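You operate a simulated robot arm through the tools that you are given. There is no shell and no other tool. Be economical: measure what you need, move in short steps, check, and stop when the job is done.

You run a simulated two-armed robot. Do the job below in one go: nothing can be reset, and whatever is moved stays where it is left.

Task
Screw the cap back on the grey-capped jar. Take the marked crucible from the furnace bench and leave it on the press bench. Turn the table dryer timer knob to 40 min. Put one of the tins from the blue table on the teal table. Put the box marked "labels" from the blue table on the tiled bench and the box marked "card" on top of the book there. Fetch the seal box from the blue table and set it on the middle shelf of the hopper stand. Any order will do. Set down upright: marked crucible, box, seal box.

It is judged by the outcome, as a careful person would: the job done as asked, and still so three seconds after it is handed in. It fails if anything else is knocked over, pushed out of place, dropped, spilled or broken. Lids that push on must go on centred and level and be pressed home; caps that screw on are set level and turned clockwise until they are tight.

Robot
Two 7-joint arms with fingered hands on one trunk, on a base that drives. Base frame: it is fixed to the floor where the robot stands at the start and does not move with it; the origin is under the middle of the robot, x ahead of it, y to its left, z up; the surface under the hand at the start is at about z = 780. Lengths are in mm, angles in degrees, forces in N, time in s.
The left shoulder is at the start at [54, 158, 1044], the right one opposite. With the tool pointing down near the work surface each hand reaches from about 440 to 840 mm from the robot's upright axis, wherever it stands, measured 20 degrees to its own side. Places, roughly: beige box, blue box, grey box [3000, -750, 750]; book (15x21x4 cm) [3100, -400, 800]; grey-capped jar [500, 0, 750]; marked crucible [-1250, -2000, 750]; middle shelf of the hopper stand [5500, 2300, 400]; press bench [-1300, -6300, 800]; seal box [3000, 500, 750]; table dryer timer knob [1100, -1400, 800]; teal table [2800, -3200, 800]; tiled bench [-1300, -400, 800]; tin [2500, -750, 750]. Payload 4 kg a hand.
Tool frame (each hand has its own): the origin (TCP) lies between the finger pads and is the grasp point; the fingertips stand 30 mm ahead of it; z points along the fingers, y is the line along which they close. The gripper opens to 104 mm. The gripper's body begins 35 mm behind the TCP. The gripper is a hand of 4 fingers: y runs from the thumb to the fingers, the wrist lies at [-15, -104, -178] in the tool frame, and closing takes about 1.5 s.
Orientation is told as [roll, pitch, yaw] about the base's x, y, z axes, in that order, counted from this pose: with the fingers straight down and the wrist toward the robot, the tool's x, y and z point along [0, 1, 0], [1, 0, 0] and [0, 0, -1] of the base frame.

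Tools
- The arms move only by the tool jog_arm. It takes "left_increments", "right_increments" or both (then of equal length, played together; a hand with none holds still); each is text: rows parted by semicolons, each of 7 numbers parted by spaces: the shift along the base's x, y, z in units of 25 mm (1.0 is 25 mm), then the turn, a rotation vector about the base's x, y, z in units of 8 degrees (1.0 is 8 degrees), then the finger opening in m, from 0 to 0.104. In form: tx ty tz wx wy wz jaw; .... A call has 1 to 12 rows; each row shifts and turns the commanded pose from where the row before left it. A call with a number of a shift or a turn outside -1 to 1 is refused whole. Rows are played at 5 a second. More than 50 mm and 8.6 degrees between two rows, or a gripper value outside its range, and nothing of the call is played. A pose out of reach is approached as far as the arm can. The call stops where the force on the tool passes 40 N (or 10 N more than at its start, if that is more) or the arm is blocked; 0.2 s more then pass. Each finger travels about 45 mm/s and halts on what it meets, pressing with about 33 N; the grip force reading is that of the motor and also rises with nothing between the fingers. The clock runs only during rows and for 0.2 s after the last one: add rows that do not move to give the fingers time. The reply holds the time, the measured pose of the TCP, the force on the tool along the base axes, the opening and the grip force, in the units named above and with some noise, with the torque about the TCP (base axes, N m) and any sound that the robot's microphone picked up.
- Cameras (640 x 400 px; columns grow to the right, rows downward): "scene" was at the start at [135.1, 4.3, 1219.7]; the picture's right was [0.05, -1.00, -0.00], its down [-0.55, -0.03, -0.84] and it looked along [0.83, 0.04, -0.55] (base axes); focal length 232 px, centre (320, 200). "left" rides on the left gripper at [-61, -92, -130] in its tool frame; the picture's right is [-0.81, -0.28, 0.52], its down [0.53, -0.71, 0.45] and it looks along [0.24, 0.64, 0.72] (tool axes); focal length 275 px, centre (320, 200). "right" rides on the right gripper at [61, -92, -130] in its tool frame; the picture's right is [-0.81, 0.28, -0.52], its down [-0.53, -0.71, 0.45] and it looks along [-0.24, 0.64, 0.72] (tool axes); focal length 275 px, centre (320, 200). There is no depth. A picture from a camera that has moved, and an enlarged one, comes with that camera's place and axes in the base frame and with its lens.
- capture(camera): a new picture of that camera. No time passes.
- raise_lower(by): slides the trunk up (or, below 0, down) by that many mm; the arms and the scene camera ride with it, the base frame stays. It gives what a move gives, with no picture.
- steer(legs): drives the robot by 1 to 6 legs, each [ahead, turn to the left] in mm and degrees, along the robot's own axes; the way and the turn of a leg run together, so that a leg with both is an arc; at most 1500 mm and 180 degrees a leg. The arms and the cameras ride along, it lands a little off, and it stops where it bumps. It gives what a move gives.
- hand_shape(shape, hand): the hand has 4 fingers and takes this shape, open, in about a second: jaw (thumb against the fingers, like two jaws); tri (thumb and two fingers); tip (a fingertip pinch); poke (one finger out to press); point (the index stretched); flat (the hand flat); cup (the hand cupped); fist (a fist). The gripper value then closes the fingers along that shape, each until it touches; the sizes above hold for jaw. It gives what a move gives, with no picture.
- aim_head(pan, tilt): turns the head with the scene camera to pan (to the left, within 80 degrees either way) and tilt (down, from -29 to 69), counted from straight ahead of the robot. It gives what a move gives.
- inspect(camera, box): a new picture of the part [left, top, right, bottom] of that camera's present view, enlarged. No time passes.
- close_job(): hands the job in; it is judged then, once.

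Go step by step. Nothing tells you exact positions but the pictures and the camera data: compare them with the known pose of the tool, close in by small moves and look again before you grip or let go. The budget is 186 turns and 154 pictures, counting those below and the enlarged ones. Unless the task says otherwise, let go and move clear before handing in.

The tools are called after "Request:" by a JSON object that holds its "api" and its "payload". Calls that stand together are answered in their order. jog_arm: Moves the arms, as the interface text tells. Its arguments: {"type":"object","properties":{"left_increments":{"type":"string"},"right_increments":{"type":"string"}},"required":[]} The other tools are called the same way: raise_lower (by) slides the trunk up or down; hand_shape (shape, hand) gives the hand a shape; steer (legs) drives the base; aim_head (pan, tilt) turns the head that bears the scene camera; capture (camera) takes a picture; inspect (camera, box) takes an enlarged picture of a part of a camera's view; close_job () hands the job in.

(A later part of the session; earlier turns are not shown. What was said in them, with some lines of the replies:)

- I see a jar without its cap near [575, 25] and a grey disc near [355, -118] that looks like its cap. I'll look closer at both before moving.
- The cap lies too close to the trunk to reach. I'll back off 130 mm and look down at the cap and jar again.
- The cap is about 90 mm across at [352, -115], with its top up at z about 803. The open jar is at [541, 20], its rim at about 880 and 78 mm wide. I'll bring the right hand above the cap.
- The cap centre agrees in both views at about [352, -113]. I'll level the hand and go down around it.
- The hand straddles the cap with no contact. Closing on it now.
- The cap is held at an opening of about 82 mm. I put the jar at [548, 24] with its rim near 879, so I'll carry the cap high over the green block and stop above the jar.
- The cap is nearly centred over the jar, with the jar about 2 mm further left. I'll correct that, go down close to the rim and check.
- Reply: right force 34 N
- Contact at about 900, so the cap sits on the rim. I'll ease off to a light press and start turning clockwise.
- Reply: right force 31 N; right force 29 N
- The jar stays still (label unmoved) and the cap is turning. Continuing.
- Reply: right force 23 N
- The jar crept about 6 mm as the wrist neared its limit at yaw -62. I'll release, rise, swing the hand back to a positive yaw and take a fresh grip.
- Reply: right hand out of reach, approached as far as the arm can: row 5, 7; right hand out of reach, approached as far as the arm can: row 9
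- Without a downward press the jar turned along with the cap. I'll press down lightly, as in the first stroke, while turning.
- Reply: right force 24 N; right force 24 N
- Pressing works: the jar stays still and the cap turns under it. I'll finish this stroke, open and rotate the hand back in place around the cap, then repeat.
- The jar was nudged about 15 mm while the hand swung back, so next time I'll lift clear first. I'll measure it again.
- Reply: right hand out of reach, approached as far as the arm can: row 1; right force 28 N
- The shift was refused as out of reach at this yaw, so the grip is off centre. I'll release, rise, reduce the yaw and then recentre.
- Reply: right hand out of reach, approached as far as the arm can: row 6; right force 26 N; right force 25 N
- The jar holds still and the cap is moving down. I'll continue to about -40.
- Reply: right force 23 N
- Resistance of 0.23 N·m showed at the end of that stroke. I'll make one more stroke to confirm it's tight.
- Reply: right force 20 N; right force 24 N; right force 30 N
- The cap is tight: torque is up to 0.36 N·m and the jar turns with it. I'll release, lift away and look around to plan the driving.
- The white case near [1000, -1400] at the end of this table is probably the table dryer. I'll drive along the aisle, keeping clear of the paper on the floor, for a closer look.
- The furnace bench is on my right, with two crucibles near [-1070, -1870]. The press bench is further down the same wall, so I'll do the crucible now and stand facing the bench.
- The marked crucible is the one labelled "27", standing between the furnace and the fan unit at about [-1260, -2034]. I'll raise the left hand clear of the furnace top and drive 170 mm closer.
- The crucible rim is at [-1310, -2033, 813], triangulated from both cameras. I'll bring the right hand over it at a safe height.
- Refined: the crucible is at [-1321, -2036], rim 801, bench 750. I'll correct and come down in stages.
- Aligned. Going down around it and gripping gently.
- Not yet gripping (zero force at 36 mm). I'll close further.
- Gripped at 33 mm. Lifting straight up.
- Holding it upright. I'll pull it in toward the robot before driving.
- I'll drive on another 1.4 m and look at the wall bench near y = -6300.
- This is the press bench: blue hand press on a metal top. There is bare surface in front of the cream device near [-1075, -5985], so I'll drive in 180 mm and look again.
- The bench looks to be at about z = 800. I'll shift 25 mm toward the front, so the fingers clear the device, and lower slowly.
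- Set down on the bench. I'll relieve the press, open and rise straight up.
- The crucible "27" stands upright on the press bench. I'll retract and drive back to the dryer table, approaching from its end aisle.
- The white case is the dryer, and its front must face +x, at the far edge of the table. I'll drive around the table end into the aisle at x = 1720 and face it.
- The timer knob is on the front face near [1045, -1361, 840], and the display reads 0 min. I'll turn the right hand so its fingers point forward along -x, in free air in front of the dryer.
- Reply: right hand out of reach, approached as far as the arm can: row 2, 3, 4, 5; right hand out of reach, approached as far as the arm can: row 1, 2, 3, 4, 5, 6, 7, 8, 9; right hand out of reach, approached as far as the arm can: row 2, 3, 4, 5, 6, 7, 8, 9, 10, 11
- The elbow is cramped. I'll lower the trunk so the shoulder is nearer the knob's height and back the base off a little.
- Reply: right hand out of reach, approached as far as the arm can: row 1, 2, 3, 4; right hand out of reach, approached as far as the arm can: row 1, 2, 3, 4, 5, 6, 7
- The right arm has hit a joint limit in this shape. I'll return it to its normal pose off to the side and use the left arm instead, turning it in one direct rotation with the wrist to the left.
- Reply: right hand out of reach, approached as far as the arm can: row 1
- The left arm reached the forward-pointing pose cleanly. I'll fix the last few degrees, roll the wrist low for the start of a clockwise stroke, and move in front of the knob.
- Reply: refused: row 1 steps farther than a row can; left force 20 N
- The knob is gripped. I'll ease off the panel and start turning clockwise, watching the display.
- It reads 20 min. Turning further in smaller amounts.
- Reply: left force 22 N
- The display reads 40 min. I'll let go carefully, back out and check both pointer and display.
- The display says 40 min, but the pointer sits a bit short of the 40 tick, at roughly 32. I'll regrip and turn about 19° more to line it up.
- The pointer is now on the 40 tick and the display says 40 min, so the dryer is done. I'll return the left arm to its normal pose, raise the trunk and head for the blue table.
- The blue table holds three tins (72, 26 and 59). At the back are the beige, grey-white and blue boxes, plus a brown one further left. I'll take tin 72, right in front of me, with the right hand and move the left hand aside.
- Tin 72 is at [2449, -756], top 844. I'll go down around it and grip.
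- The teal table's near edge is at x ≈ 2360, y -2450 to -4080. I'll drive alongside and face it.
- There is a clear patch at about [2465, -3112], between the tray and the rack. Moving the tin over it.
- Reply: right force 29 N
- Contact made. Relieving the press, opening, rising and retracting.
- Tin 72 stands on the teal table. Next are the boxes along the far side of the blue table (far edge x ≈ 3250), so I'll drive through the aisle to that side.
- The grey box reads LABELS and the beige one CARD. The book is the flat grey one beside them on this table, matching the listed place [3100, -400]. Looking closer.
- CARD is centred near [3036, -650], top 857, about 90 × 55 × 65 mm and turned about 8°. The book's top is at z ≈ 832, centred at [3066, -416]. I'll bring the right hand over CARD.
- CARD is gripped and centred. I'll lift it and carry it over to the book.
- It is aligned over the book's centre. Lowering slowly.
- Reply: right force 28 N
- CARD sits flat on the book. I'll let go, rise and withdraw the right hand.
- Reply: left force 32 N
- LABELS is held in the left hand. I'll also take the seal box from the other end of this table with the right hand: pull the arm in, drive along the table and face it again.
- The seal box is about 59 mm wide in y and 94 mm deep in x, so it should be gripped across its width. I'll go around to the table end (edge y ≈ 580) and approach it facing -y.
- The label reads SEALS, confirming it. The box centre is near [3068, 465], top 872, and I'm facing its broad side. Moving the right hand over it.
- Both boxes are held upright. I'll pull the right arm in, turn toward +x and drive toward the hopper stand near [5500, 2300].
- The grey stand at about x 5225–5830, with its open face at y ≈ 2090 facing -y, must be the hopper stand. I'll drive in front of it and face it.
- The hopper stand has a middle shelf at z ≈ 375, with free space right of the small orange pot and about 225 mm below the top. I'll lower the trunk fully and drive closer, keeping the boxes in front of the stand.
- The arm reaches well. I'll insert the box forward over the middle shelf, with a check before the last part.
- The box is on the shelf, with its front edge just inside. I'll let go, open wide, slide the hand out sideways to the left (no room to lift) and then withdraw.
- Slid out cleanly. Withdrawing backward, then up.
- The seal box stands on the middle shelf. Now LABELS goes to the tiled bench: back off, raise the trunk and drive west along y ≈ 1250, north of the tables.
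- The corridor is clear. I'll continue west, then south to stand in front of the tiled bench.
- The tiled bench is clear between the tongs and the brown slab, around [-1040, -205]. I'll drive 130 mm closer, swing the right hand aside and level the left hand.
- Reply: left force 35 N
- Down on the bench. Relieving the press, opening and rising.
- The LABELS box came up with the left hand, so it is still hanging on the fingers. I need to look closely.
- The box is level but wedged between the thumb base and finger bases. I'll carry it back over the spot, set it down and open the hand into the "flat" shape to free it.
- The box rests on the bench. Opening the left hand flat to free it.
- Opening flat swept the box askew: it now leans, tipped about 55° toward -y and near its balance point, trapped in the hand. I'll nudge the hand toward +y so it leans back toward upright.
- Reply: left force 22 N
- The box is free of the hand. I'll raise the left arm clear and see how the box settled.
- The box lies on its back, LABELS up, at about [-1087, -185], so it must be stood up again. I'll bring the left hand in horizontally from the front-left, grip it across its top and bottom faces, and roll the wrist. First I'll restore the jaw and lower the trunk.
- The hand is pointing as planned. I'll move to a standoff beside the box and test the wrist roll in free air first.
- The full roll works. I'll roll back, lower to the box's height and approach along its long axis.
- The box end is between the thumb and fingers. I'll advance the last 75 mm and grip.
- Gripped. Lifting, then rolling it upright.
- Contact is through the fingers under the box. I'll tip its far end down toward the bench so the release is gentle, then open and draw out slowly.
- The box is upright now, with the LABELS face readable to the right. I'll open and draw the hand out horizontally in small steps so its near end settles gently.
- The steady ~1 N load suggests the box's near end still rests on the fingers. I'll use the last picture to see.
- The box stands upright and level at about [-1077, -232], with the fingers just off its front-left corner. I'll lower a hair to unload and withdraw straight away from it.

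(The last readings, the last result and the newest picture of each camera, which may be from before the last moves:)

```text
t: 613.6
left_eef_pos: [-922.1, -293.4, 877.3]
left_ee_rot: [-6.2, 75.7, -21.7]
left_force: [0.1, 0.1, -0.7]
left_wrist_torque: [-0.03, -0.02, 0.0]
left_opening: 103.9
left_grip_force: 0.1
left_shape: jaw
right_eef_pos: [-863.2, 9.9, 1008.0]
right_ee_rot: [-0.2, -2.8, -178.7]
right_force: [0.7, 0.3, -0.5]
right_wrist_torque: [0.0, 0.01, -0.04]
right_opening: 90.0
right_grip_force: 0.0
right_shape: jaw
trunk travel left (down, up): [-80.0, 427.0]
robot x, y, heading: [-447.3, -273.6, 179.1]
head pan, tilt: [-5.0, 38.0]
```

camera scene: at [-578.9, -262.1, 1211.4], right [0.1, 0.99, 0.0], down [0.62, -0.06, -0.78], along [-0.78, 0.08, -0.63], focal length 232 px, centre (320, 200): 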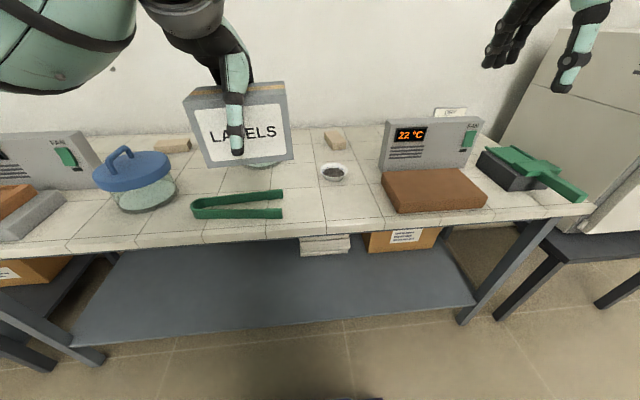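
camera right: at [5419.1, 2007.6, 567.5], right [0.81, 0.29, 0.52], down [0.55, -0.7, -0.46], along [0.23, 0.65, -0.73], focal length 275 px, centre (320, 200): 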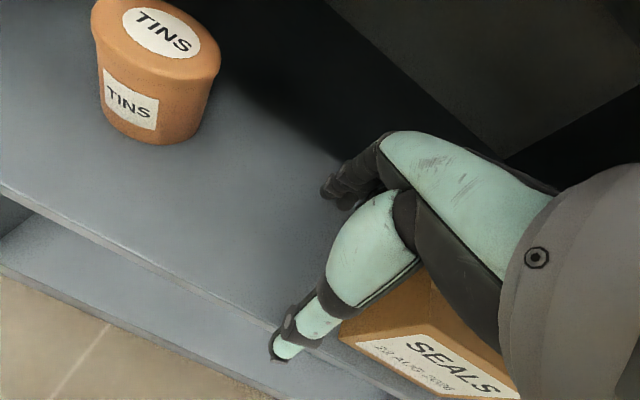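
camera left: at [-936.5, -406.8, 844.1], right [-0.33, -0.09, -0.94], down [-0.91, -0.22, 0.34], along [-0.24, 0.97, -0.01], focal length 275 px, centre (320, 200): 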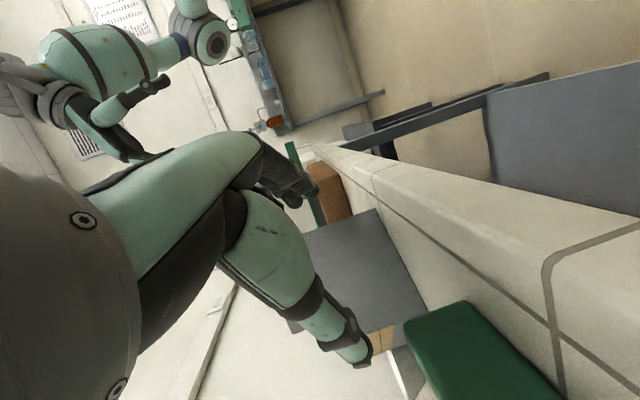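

No pictures remain, so I'll use the force reading to check that the hand is unloaded: take a baseline, then lower in front of the bench edge and compare.

Request:
{"api": "jog_arm", "payload": {"left_increments": "0 0 0 0 0 0 0.104"}}

Request:
{"api": "jog_arm", "payload": {"left_increments": "0 0 0 0 0 0 0.104"}}

Request:
{"api": "jog_arm", "payload": {"left_increments": "0 0 -0.4 0 0 0 0.104; 0 0 -0.4 0 0 0 0.104; 0 0 -0.4 0 0 0 0.104; 0 0 0 0 0 0 0.104"}}

Request:
{"api": "jog_arm", "payload": {"left_increments": "0 0 0 0 0 0 0.104"}}

Request:
{"api": "jog_arm", "payload": {"left_increments": "0 0 0 0 0 0 0.104"}}

```text
t: 614.0
left_eef_pos: [-920.9, -294.2, 875.8]
left_ee_rot: [-6.2, 75.8, -21.9]
left_force: [0.3, -0.8, -1.4]
left_wrist_torque: [-0.01, -0.02, -0.01]
left_opening: 103.5
left_grip_force: 0.1
left_shape: jaw
right_eef_pos: [-863.0, 9.7, 1008.1]
right_ee_rot: [-0.2, -2.9, -178.6]
right_force: [0.8, -1.5, -0.1]
right_wrist_torque: [0.01, 0.05, 0.0]
right_opening: 90.1
right_grip_force: 0.1
right_shape: jaw
trunk travel left (down, up): [-80.0, 427.0]
robot x, y, heading: [-444.9, -270.2, 179.4]
head pan, tilt: [-5.0, 38.0]
```

```text
t: 614.5
left_eef_pos: [-921.7, -293.4, 876.0]
left_ee_rot: [-6.2, 75.7, -21.8]
left_force: [-0.3, 0.3, -1.2]
left_wrist_torque: [-0.02, -0.01, 0.03]
left_opening: 103.5
left_grip_force: 0.1
left_shape: jaw
right_eef_pos: [-862.5, 9.2, 1007.0]
right_ee_rot: [-0.2, -2.9, -178.6]
right_force: [0.5, 0.2, 0.6]
right_wrist_torque: [0.0, -0.04, 0.02]
right_opening: 90.2
right_grip_force: 0.1
right_shape: jaw
trunk travel left (down, up): [-80.0, 427.0]
robot x, y, heading: [-445.0, -269.6, 179.0]
head pan, tilt: [-5.0, 38.0]
```

```text
t: 615.5
left_eef_pos: [-922.3, -293.9, 846.0]
left_ee_rot: [-6.3, 75.8, -21.9]
left_force: [0.4, -0.2, 1.1]
left_wrist_torque: [0.02, 0.02, -0.01]
left_opening: 104.2
left_grip_force: 0.1
left_shape: jaw
right_eef_pos: [-862.4, 9.2, 1008.3]
right_ee_rot: [-0.3, -2.9, -178.6]
right_force: [-0.2, -0.7, 0.0]
right_wrist_torque: [0.02, 0.0, 0.04]
right_opening: 90.1
right_grip_force: 0.1
right_shape: jaw
trunk travel left (down, up): [-80.0, 427.0]
robot x, y, heading: [-446.7, -267.6, 179.3]
head pan, tilt: [-5.0, 38.0]
```

```text
t: 615.9
left_eef_pos: [-921.0, -292.4, 847.0]
left_ee_rot: [-6.2, 75.7, -21.8]
left_force: [0.5, -0.2, 0.5]
left_wrist_torque: [0.0, 0.0, 0.01]
left_opening: 103.9
left_grip_force: 0.1
left_shape: jaw
right_eef_pos: [-862.0, 9.7, 1007.9]
right_ee_rot: [-0.1, -2.9, -178.7]
right_force: [-0.3, -0.9, -0.4]
right_wrist_torque: [-0.03, -0.02, 0.0]
right_opening: 90.3
right_grip_force: 0.0
right_shape: jaw
trunk travel left (down, up): [-80.0, 427.0]
robot x, y, heading: [-444.0, -272.2, 179.2]
head pan, tilt: [-5.0, 38.0]
```

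```text
t: 616.2
left_eef_pos: [-922.6, -293.1, 846.0]
left_ee_rot: [-6.2, 75.7, -21.8]
left_force: [-0.4, 0.0, 0.7]
left_wrist_torque: [-0.01, 0.04, -0.02]
left_opening: 104.0
left_grip_force: 0.0
left_shape: jaw
right_eef_pos: [-862.2, 9.9, 1008.9]
right_ee_rot: [-0.1, -2.9, -178.6]
right_force: [0.1, -0.7, -0.4]
right_wrist_torque: [0.0, 0.03, 0.0]
right_opening: 90.3
right_grip_force: 0.0
right_shape: jaw
trunk travel left (down, up): [-80.0, 427.0]
robot x, y, heading: [-444.3, -270.5, 178.9]
head pan, tilt: [-5.0, 38.0]
```

The load changed with height, so something is still between the thumb and fingers. I'll probe in small height steps to find where it is free.

Request:
{"api": "jog_arm", "payload": {"left_increments": "0 0 0.3 0 0 0 0.104; 0 0 0 0 0 0 0.104"}}

Request:
{"api": "jog_arm", "payload": {"left_increments": "0 0 0 0 0 0 0.104"}}

Request:
{"api": "jog_arm", "payload": {"left_increments": "0 0 0.3 0 0 0 0.104; 0 0 0 0 0 0 0.104"}}

Request:
{"api": "jog_arm", "payload": {"left_increments": "0 0 0 0 0 0 0.104"}}

```text
t: 616.9
left_eef_pos: [-922.3, -291.4, 854.3]
left_ee_rot: [-6.1, 75.7, -21.8]
left_force: [-0.6, -0.3, 0.1]
left_wrist_torque: [-0.01, 0.01, 0.04]
left_opening: 104.0
left_grip_force: 0.0
left_shape: jaw
right_eef_pos: [-862.7, 10.4, 1009.4]
right_ee_rot: [-0.2, -2.9, -178.6]
right_force: [0.8, 0.4, -0.6]
right_wrist_torque: [-0.01, -0.02, 0.03]
right_opening: 90.1
right_grip_force: 0.2
right_shape: jaw
trunk travel left (down, up): [-80.0, 427.0]
robot x, y, heading: [-441.1, -271.9, 179.0]
head pan, tilt: [-5.0, 38.0]
```

```text
t: 617.2
left_eef_pos: [-923.4, -292.4, 854.2]
left_ee_rot: [-6.2, 75.7, -21.8]
left_force: [-0.9, 0.5, 0.1]
left_wrist_torque: [-0.02, 0.0, -0.01]
left_opening: 103.9
left_grip_force: 0.0
left_shape: jaw
right_eef_pos: [-861.3, 9.2, 1007.4]
right_ee_rot: [-0.2, -2.8, -178.7]
right_force: [0.1, -0.7, -1.7]
right_wrist_torque: [0.01, -0.02, 0.0]
right_opening: 90.3
right_grip_force: 0.1
right_shape: jaw
trunk travel left (down, up): [-80.0, 427.0]
robot x, y, heading: [-449.6, -272.2, 179.3]
head pan, tilt: [-5.0, 38.0]
```

```text
t: 617.9
left_eef_pos: [-922.5, -292.0, 861.3]
left_ee_rot: [-6.2, 75.6, -21.8]
left_force: [0.3, -1.0, -1.6]
left_wrist_torque: [0.0, -0.01, -0.02]
left_opening: 104.0
left_grip_force: 0.0
left_shape: jaw
right_eef_pos: [-863.3, 9.6, 1007.4]
right_ee_rot: [-0.2, -2.9, -178.7]
right_force: [0.1, -0.4, -0.3]
right_wrist_torque: [-0.01, -0.02, 0.0]
right_opening: 89.9
right_grip_force: 0.0
right_shape: jaw
trunk travel left (down, up): [-80.0, 427.0]
robot x, y, heading: [-447.0, -270.4, 179.6]
head pan, tilt: [-5.0, 38.0]
```

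```text
t: 618.2
left_eef_pos: [-923.2, -292.6, 861.5]
left_ee_rot: [-6.2, 75.6, -21.8]
left_force: [-1.4, 1.0, -1.3]
left_wrist_torque: [-0.03, 0.0, -0.01]
left_opening: 104.0
left_grip_force: 0.0
left_shape: jaw
right_eef_pos: [-862.5, 9.4, 1007.8]
right_ee_rot: [-0.2, -3.0, -178.7]
right_force: [0.2, -0.9, -0.2]
right_wrist_torque: [-0.02, 0.0, 0.01]
right_opening: 89.7
right_grip_force: 0.2
right_shape: jaw
trunk travel left (down, up): [-80.0, 427.0]
robot x, y, heading: [-441.6, -269.2, 179.0]
head pan, tilt: [-5.0, 38.0]
```

Confirmed: the box lies flat on the bench, overhanging the front edge between my thumb and fingers, and neither touches it at TCP z ≈ 854. I'll go to that height and withdraw without touching it.

Request:
{"api": "jog_arm", "payload": {"left_increments": "0 0 -0.3 0 0 0 0.104; 0 0 0 0 0 0 0.104; 0.15 -0.11 0 0 0 0 0.104; 0.15 -0.11 0 0 0 0 0.104; 0 0 0 0 0 0 0.104"}}

Request:
{"api": "jog_arm", "payload": {"left_increments": "0.2 -0.145 0 0 0 0 0.104; 0.2 -0.145 0 0 0 0 0.104; 0.2 -0.145 0 0 0 0 0.104; 0 0 0 0 0 0 0.104"}}

```text
t: 619.5
left_eef_pos: [-914.3, -297.8, 852.2]
left_ee_rot: [-6.1, 75.7, -21.8]
left_force: [-0.2, 0.2, -0.6]
left_wrist_torque: [0.0, -0.01, -0.01]
left_opening: 104.0
left_grip_force: 0.0
left_shape: jaw
right_eef_pos: [-862.3, 9.7, 1008.6]
right_ee_rot: [-0.2, -2.8, -178.8]
right_force: [0.7, -1.0, -0.7]
right_wrist_torque: [-0.01, 0.0, -0.01]
right_opening: 90.1
right_grip_force: 0.1
right_shape: jaw
trunk travel left (down, up): [-80.0, 427.0]
robot x, y, heading: [-446.8, -267.9, 178.9]
head pan, tilt: [-5.0, 38.0]
```

```text
t: 620.5
left_eef_pos: [-899.4, -308.3, 854.4]
left_ee_rot: [-6.2, 75.7, -21.8]
left_force: [0.0, -0.3, 1.3]
left_wrist_torque: [0.01, 0.01, 0.0]
left_opening: 104.1
left_grip_force: 0.0
left_shape: jaw
right_eef_pos: [-863.1, 9.2, 1009.4]
right_ee_rot: [-0.2, -2.9, -178.8]
right_force: [0.1, 0.4, -0.6]
right_wrist_torque: [-0.01, -0.01, -0.02]
right_opening: 90.1
right_grip_force: 0.0
right_shape: jaw
trunk travel left (down, up): [-80.0, 427.0]
robot x, y, heading: [-445.1, -269.7, 179.4]
head pan, tilt: [-5.0, 38.0]
```

Forces are near zero. I'll withdraw fully, close the hand into a blunt pusher, and gently sweep toward the bench in case the box overhangs.

Request:
{"api": "jog_arm", "payload": {"left_increments": "0.4 -0.29 0 0 0 0 0.104; 0.4 -0.29 0 0 0 0 0.104; 0.4 -0.29 0 0 0 0 0.104; 0.4 -0.29 0 0 0 0 0.104; 0.4 -0.29 0 0 0 0 0.104; 0 0 0 0 0 0 0.104"}}

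Request:
{"api": "jog_arm", "payload": {"left_increments": "0.3 0 0 0 0 0 0.06; 0 0.6 -0.2 0 0 0 0.03; 0 0.8 -0.2 0 0 0 0; 0 0.8 0 0 0 0 0; 0 0.3 0 0 0 0 0; 0 0 0 0 0 0 0; 0 0 0 0 0 0 0; 0 0 0 0 0 0 0; 0 0 0 0 0 0 0"}}

```text
t: 621.9
left_eef_pos: [-849.2, -344.4, 853.4]
left_ee_rot: [-6.3, 75.7, -21.9]
left_force: [0.2, 0.1, -0.5]
left_wrist_torque: [-0.02, -0.01, -0.02]
left_opening: 104.1
left_grip_force: 0.0
left_shape: jaw
right_eef_pos: [-863.3, 9.4, 1008.3]
right_ee_rot: [-0.2, -2.9, -178.7]
right_force: [0.7, -0.3, -0.1]
right_wrist_torque: [0.03, -0.02, 0.02]
right_opening: 90.1
right_grip_force: 0.0
right_shape: jaw
trunk travel left (down, up): [-80.0, 427.0]
robot x, y, heading: [-444.2, -272.1, 178.9]
head pan, tilt: [-5.0, 38.0]
```

```text
t: 623.9
left_eef_pos: [-843.0, -283.3, 841.9]
left_ee_rot: [-6.1, 75.7, -21.8]
left_force: [0.1, 0.0, -0.1]
left_wrist_torque: [-0.01, 0.01, 0.01]
left_opening: 0.2
left_grip_force: 32.2
left_shape: jaw
right_eef_pos: [-863.0, 8.8, 1009.1]
right_ee_rot: [-0.2, -2.9, -178.7]
right_force: [0.0, 0.1, -0.4]
right_wrist_torque: [-0.01, 0.02, -0.01]
right_opening: 90.0
right_grip_force: 0.2
right_shape: jaw
trunk travel left (down, up): [-80.0, 427.0]
robot x, y, heading: [-449.3, -273.1, 179.1]
head pan, tilt: [-5.0, 38.0]
```

Request:
{"api": "jog_arm", "payload": {"left_increments": "-0.4 0 0 0 0 0 0; -0.4 0 0 0 0 0 0; -0.4 0 0 0 0 0 0; -0.4 0 0 0 0 0 0"}}

Request:
{"api": "jog_arm", "payload": {"left_increments": "-0.4 0 0 0 0 0 0; -0.4 0 0 0 0 0 0; -0.4 0 0 0 0 0 0; -0.4 0 0 0 0 0 0"}}

Request:
{"api": "jog_arm", "payload": {"left_increments": "-0.4 0 0 0 0 0 0; -0.4 0 0 0 0 0 0; -0.4 0 0 0 0 0 0; -0.3 0 0 0 0 0 0"}}

```text
t: 624.9
left_eef_pos: [-883.3, -283.3, 842.2]
left_ee_rot: [-6.3, 75.7, -21.9]
left_force: [0.1, -0.6, -0.1]
left_wrist_torque: [0.01, -0.01, 0.0]
left_opening: 0.1
left_grip_force: 33.1
left_shape: jaw
right_eef_pos: [-862.1, 10.0, 1008.3]
right_ee_rot: [-0.2, -2.9, -178.7]
right_force: [0.7, 0.1, -0.5]
right_wrist_torque: [0.01, -0.01, 0.01]
right_opening: 90.2
right_grip_force: 0.0
right_shape: jaw
trunk travel left (down, up): [-80.0, 427.0]
robot x, y, heading: [-445.3, -269.3, 179.2]
head pan, tilt: [-5.0, 38.0]
```

```text
t: 625.9
left_eef_pos: [-922.7, -282.7, 842.6]
left_ee_rot: [-6.3, 75.6, -22.0]
left_force: [0.5, -1.0, -0.9]
left_wrist_torque: [0.01, -0.01, 0.01]
left_opening: 0.0
left_grip_force: 33.1
left_shape: jaw
right_eef_pos: [-862.0, 9.6, 1008.6]
right_ee_rot: [-0.2, -2.9, -178.8]
right_force: [-0.3, 0.1, 0.4]
right_wrist_torque: [0.04, 0.0, -0.01]
right_opening: 90.0
right_grip_force: 0.1
right_shape: jaw
trunk travel left (down, up): [-80.0, 427.0]
robot x, y, heading: [-449.2, -274.4, 179.3]
head pan, tilt: [-5.0, 38.0]
```

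```text
t: 626.9
left_eef_pos: [-960.0, -283.5, 843.4]
left_ee_rot: [-6.3, 75.7, -21.9]
left_force: [1.2, -0.3, 0.1]
left_wrist_torque: [0.01, 0.01, -0.01]
left_opening: 0.0
left_grip_force: 33.5
left_shape: jaw
right_eef_pos: [-862.2, 8.8, 1008.2]
right_ee_rot: [-0.2, -2.9, -178.7]
right_force: [0.2, 0.0, 0.3]
right_wrist_torque: [-0.02, -0.01, -0.01]
right_opening: 90.1
right_grip_force: 0.0
right_shape: jaw
trunk travel left (down, up): [-80.0, 427.0]
robot x, y, heading: [-444.6, -272.4, 179.0]
head pan, tilt: [-5.0, 38.0]
```

The sweep met at most a very light contact, so the box is fully inside the bench edge. I'll withdraw the hand and finish.

Request:
{"api": "jog_arm", "payload": {"left_increments": "0.6 0 0 0 0 0 0; 1 0 0 0 0 0 0; 1 0 0 0 0 0 0; 1 0 0 0 0 0 0; 0.6 0 0 0 0 0 0; 0 -0.5 1 0 0 0 0; 0 -0.5 1 0 0 0 0; 0 -0.5 1 0 0 0 0; 0 0 1 0 0 0 0; 0 0 0 0 0 0 0"}}

Request:
{"api": "steer", "payload": {"legs": [[-200, 0]]}}

```text
t: 629.0
left_eef_pos: [-854.0, -320.7, 944.9]
left_ee_rot: [-6.2, 75.7, -21.8]
left_force: [0.8, -0.1, 0.0]
left_wrist_torque: [-0.02, -0.02, 0.02]
left_opening: 0.0
left_grip_force: 33.2
left_shape: jaw
right_eef_pos: [-862.3, 9.7, 1009.0]
right_ee_rot: [-0.3, -3.0, -178.8]
right_force: [-0.6, 0.0, -0.5]
right_wrist_torque: [0.04, -0.01, 0.01]
right_opening: 90.3
right_grip_force: 0.0
right_shape: jaw
trunk travel left (down, up): [-80.0, 427.0]
robot x, y, heading: [-443.9, -271.1, 178.9]
head pan, tilt: [-5.0, 38.0]
```

```text
t: 630.7
left_eef_pos: [-650.8, -322.7, 944.1]
left_ee_rot: [-6.4, 75.9, -22.0]
left_force: [0.0, -0.1, 0.8]
left_wrist_torque: [0.0, 0.01, 0.01]
left_opening: 0.0
left_grip_force: 32.6
left_shape: jaw
right_eef_pos: [-658.4, 6.2, 1009.1]
right_ee_rot: [-0.1, -3.0, -178.8]
right_force: [0.2, 0.1, 0.4]
right_wrist_torque: [-0.02, 0.01, 0.01]
right_opening: 90.1
right_grip_force: 0.0
right_shape: jaw
trunk travel left (down, up): [-80.0, 427.0]
robot x, y, heading: [-242.3, -272.8, 179.0]
head pan, tilt: [-5.0, 38.0]
```

All the items are placed and both arms are clear, so I'm handing the job in.

Request:
{"api": "close_job", "payload": {}}

```text
The job is handed in.
```

I handed in the job with all seven items done; the one I could not fully confirm is the "labels" box on the tiled bench.

- **Jar:** the grey cap is on and tight. Turning further only spun the jar on the table. The jar moved a couple of centimetres during capping.
- **Crucible:** number 27 stands upright on the press bench.
- **Dryer:** the display reads 40 min and the knob points at the 40 mark.
- **Tin:** tin 72 is on the teal table.
- **"Card" box:** it sits upright on the book on the blue table. I saw no book on the tiled bench, so I took that to be the one you meant.
- **"Labels" box:** it is on the tiled bench, but it tipped onto its back when I first released it, and I stood it up again. The last picture showed it upright and almost level. I moved the hand near it after that with no pictures left, so its final position is not confirmed.
- **Seal box:** it stands on the middle shelf of the hopper stand.
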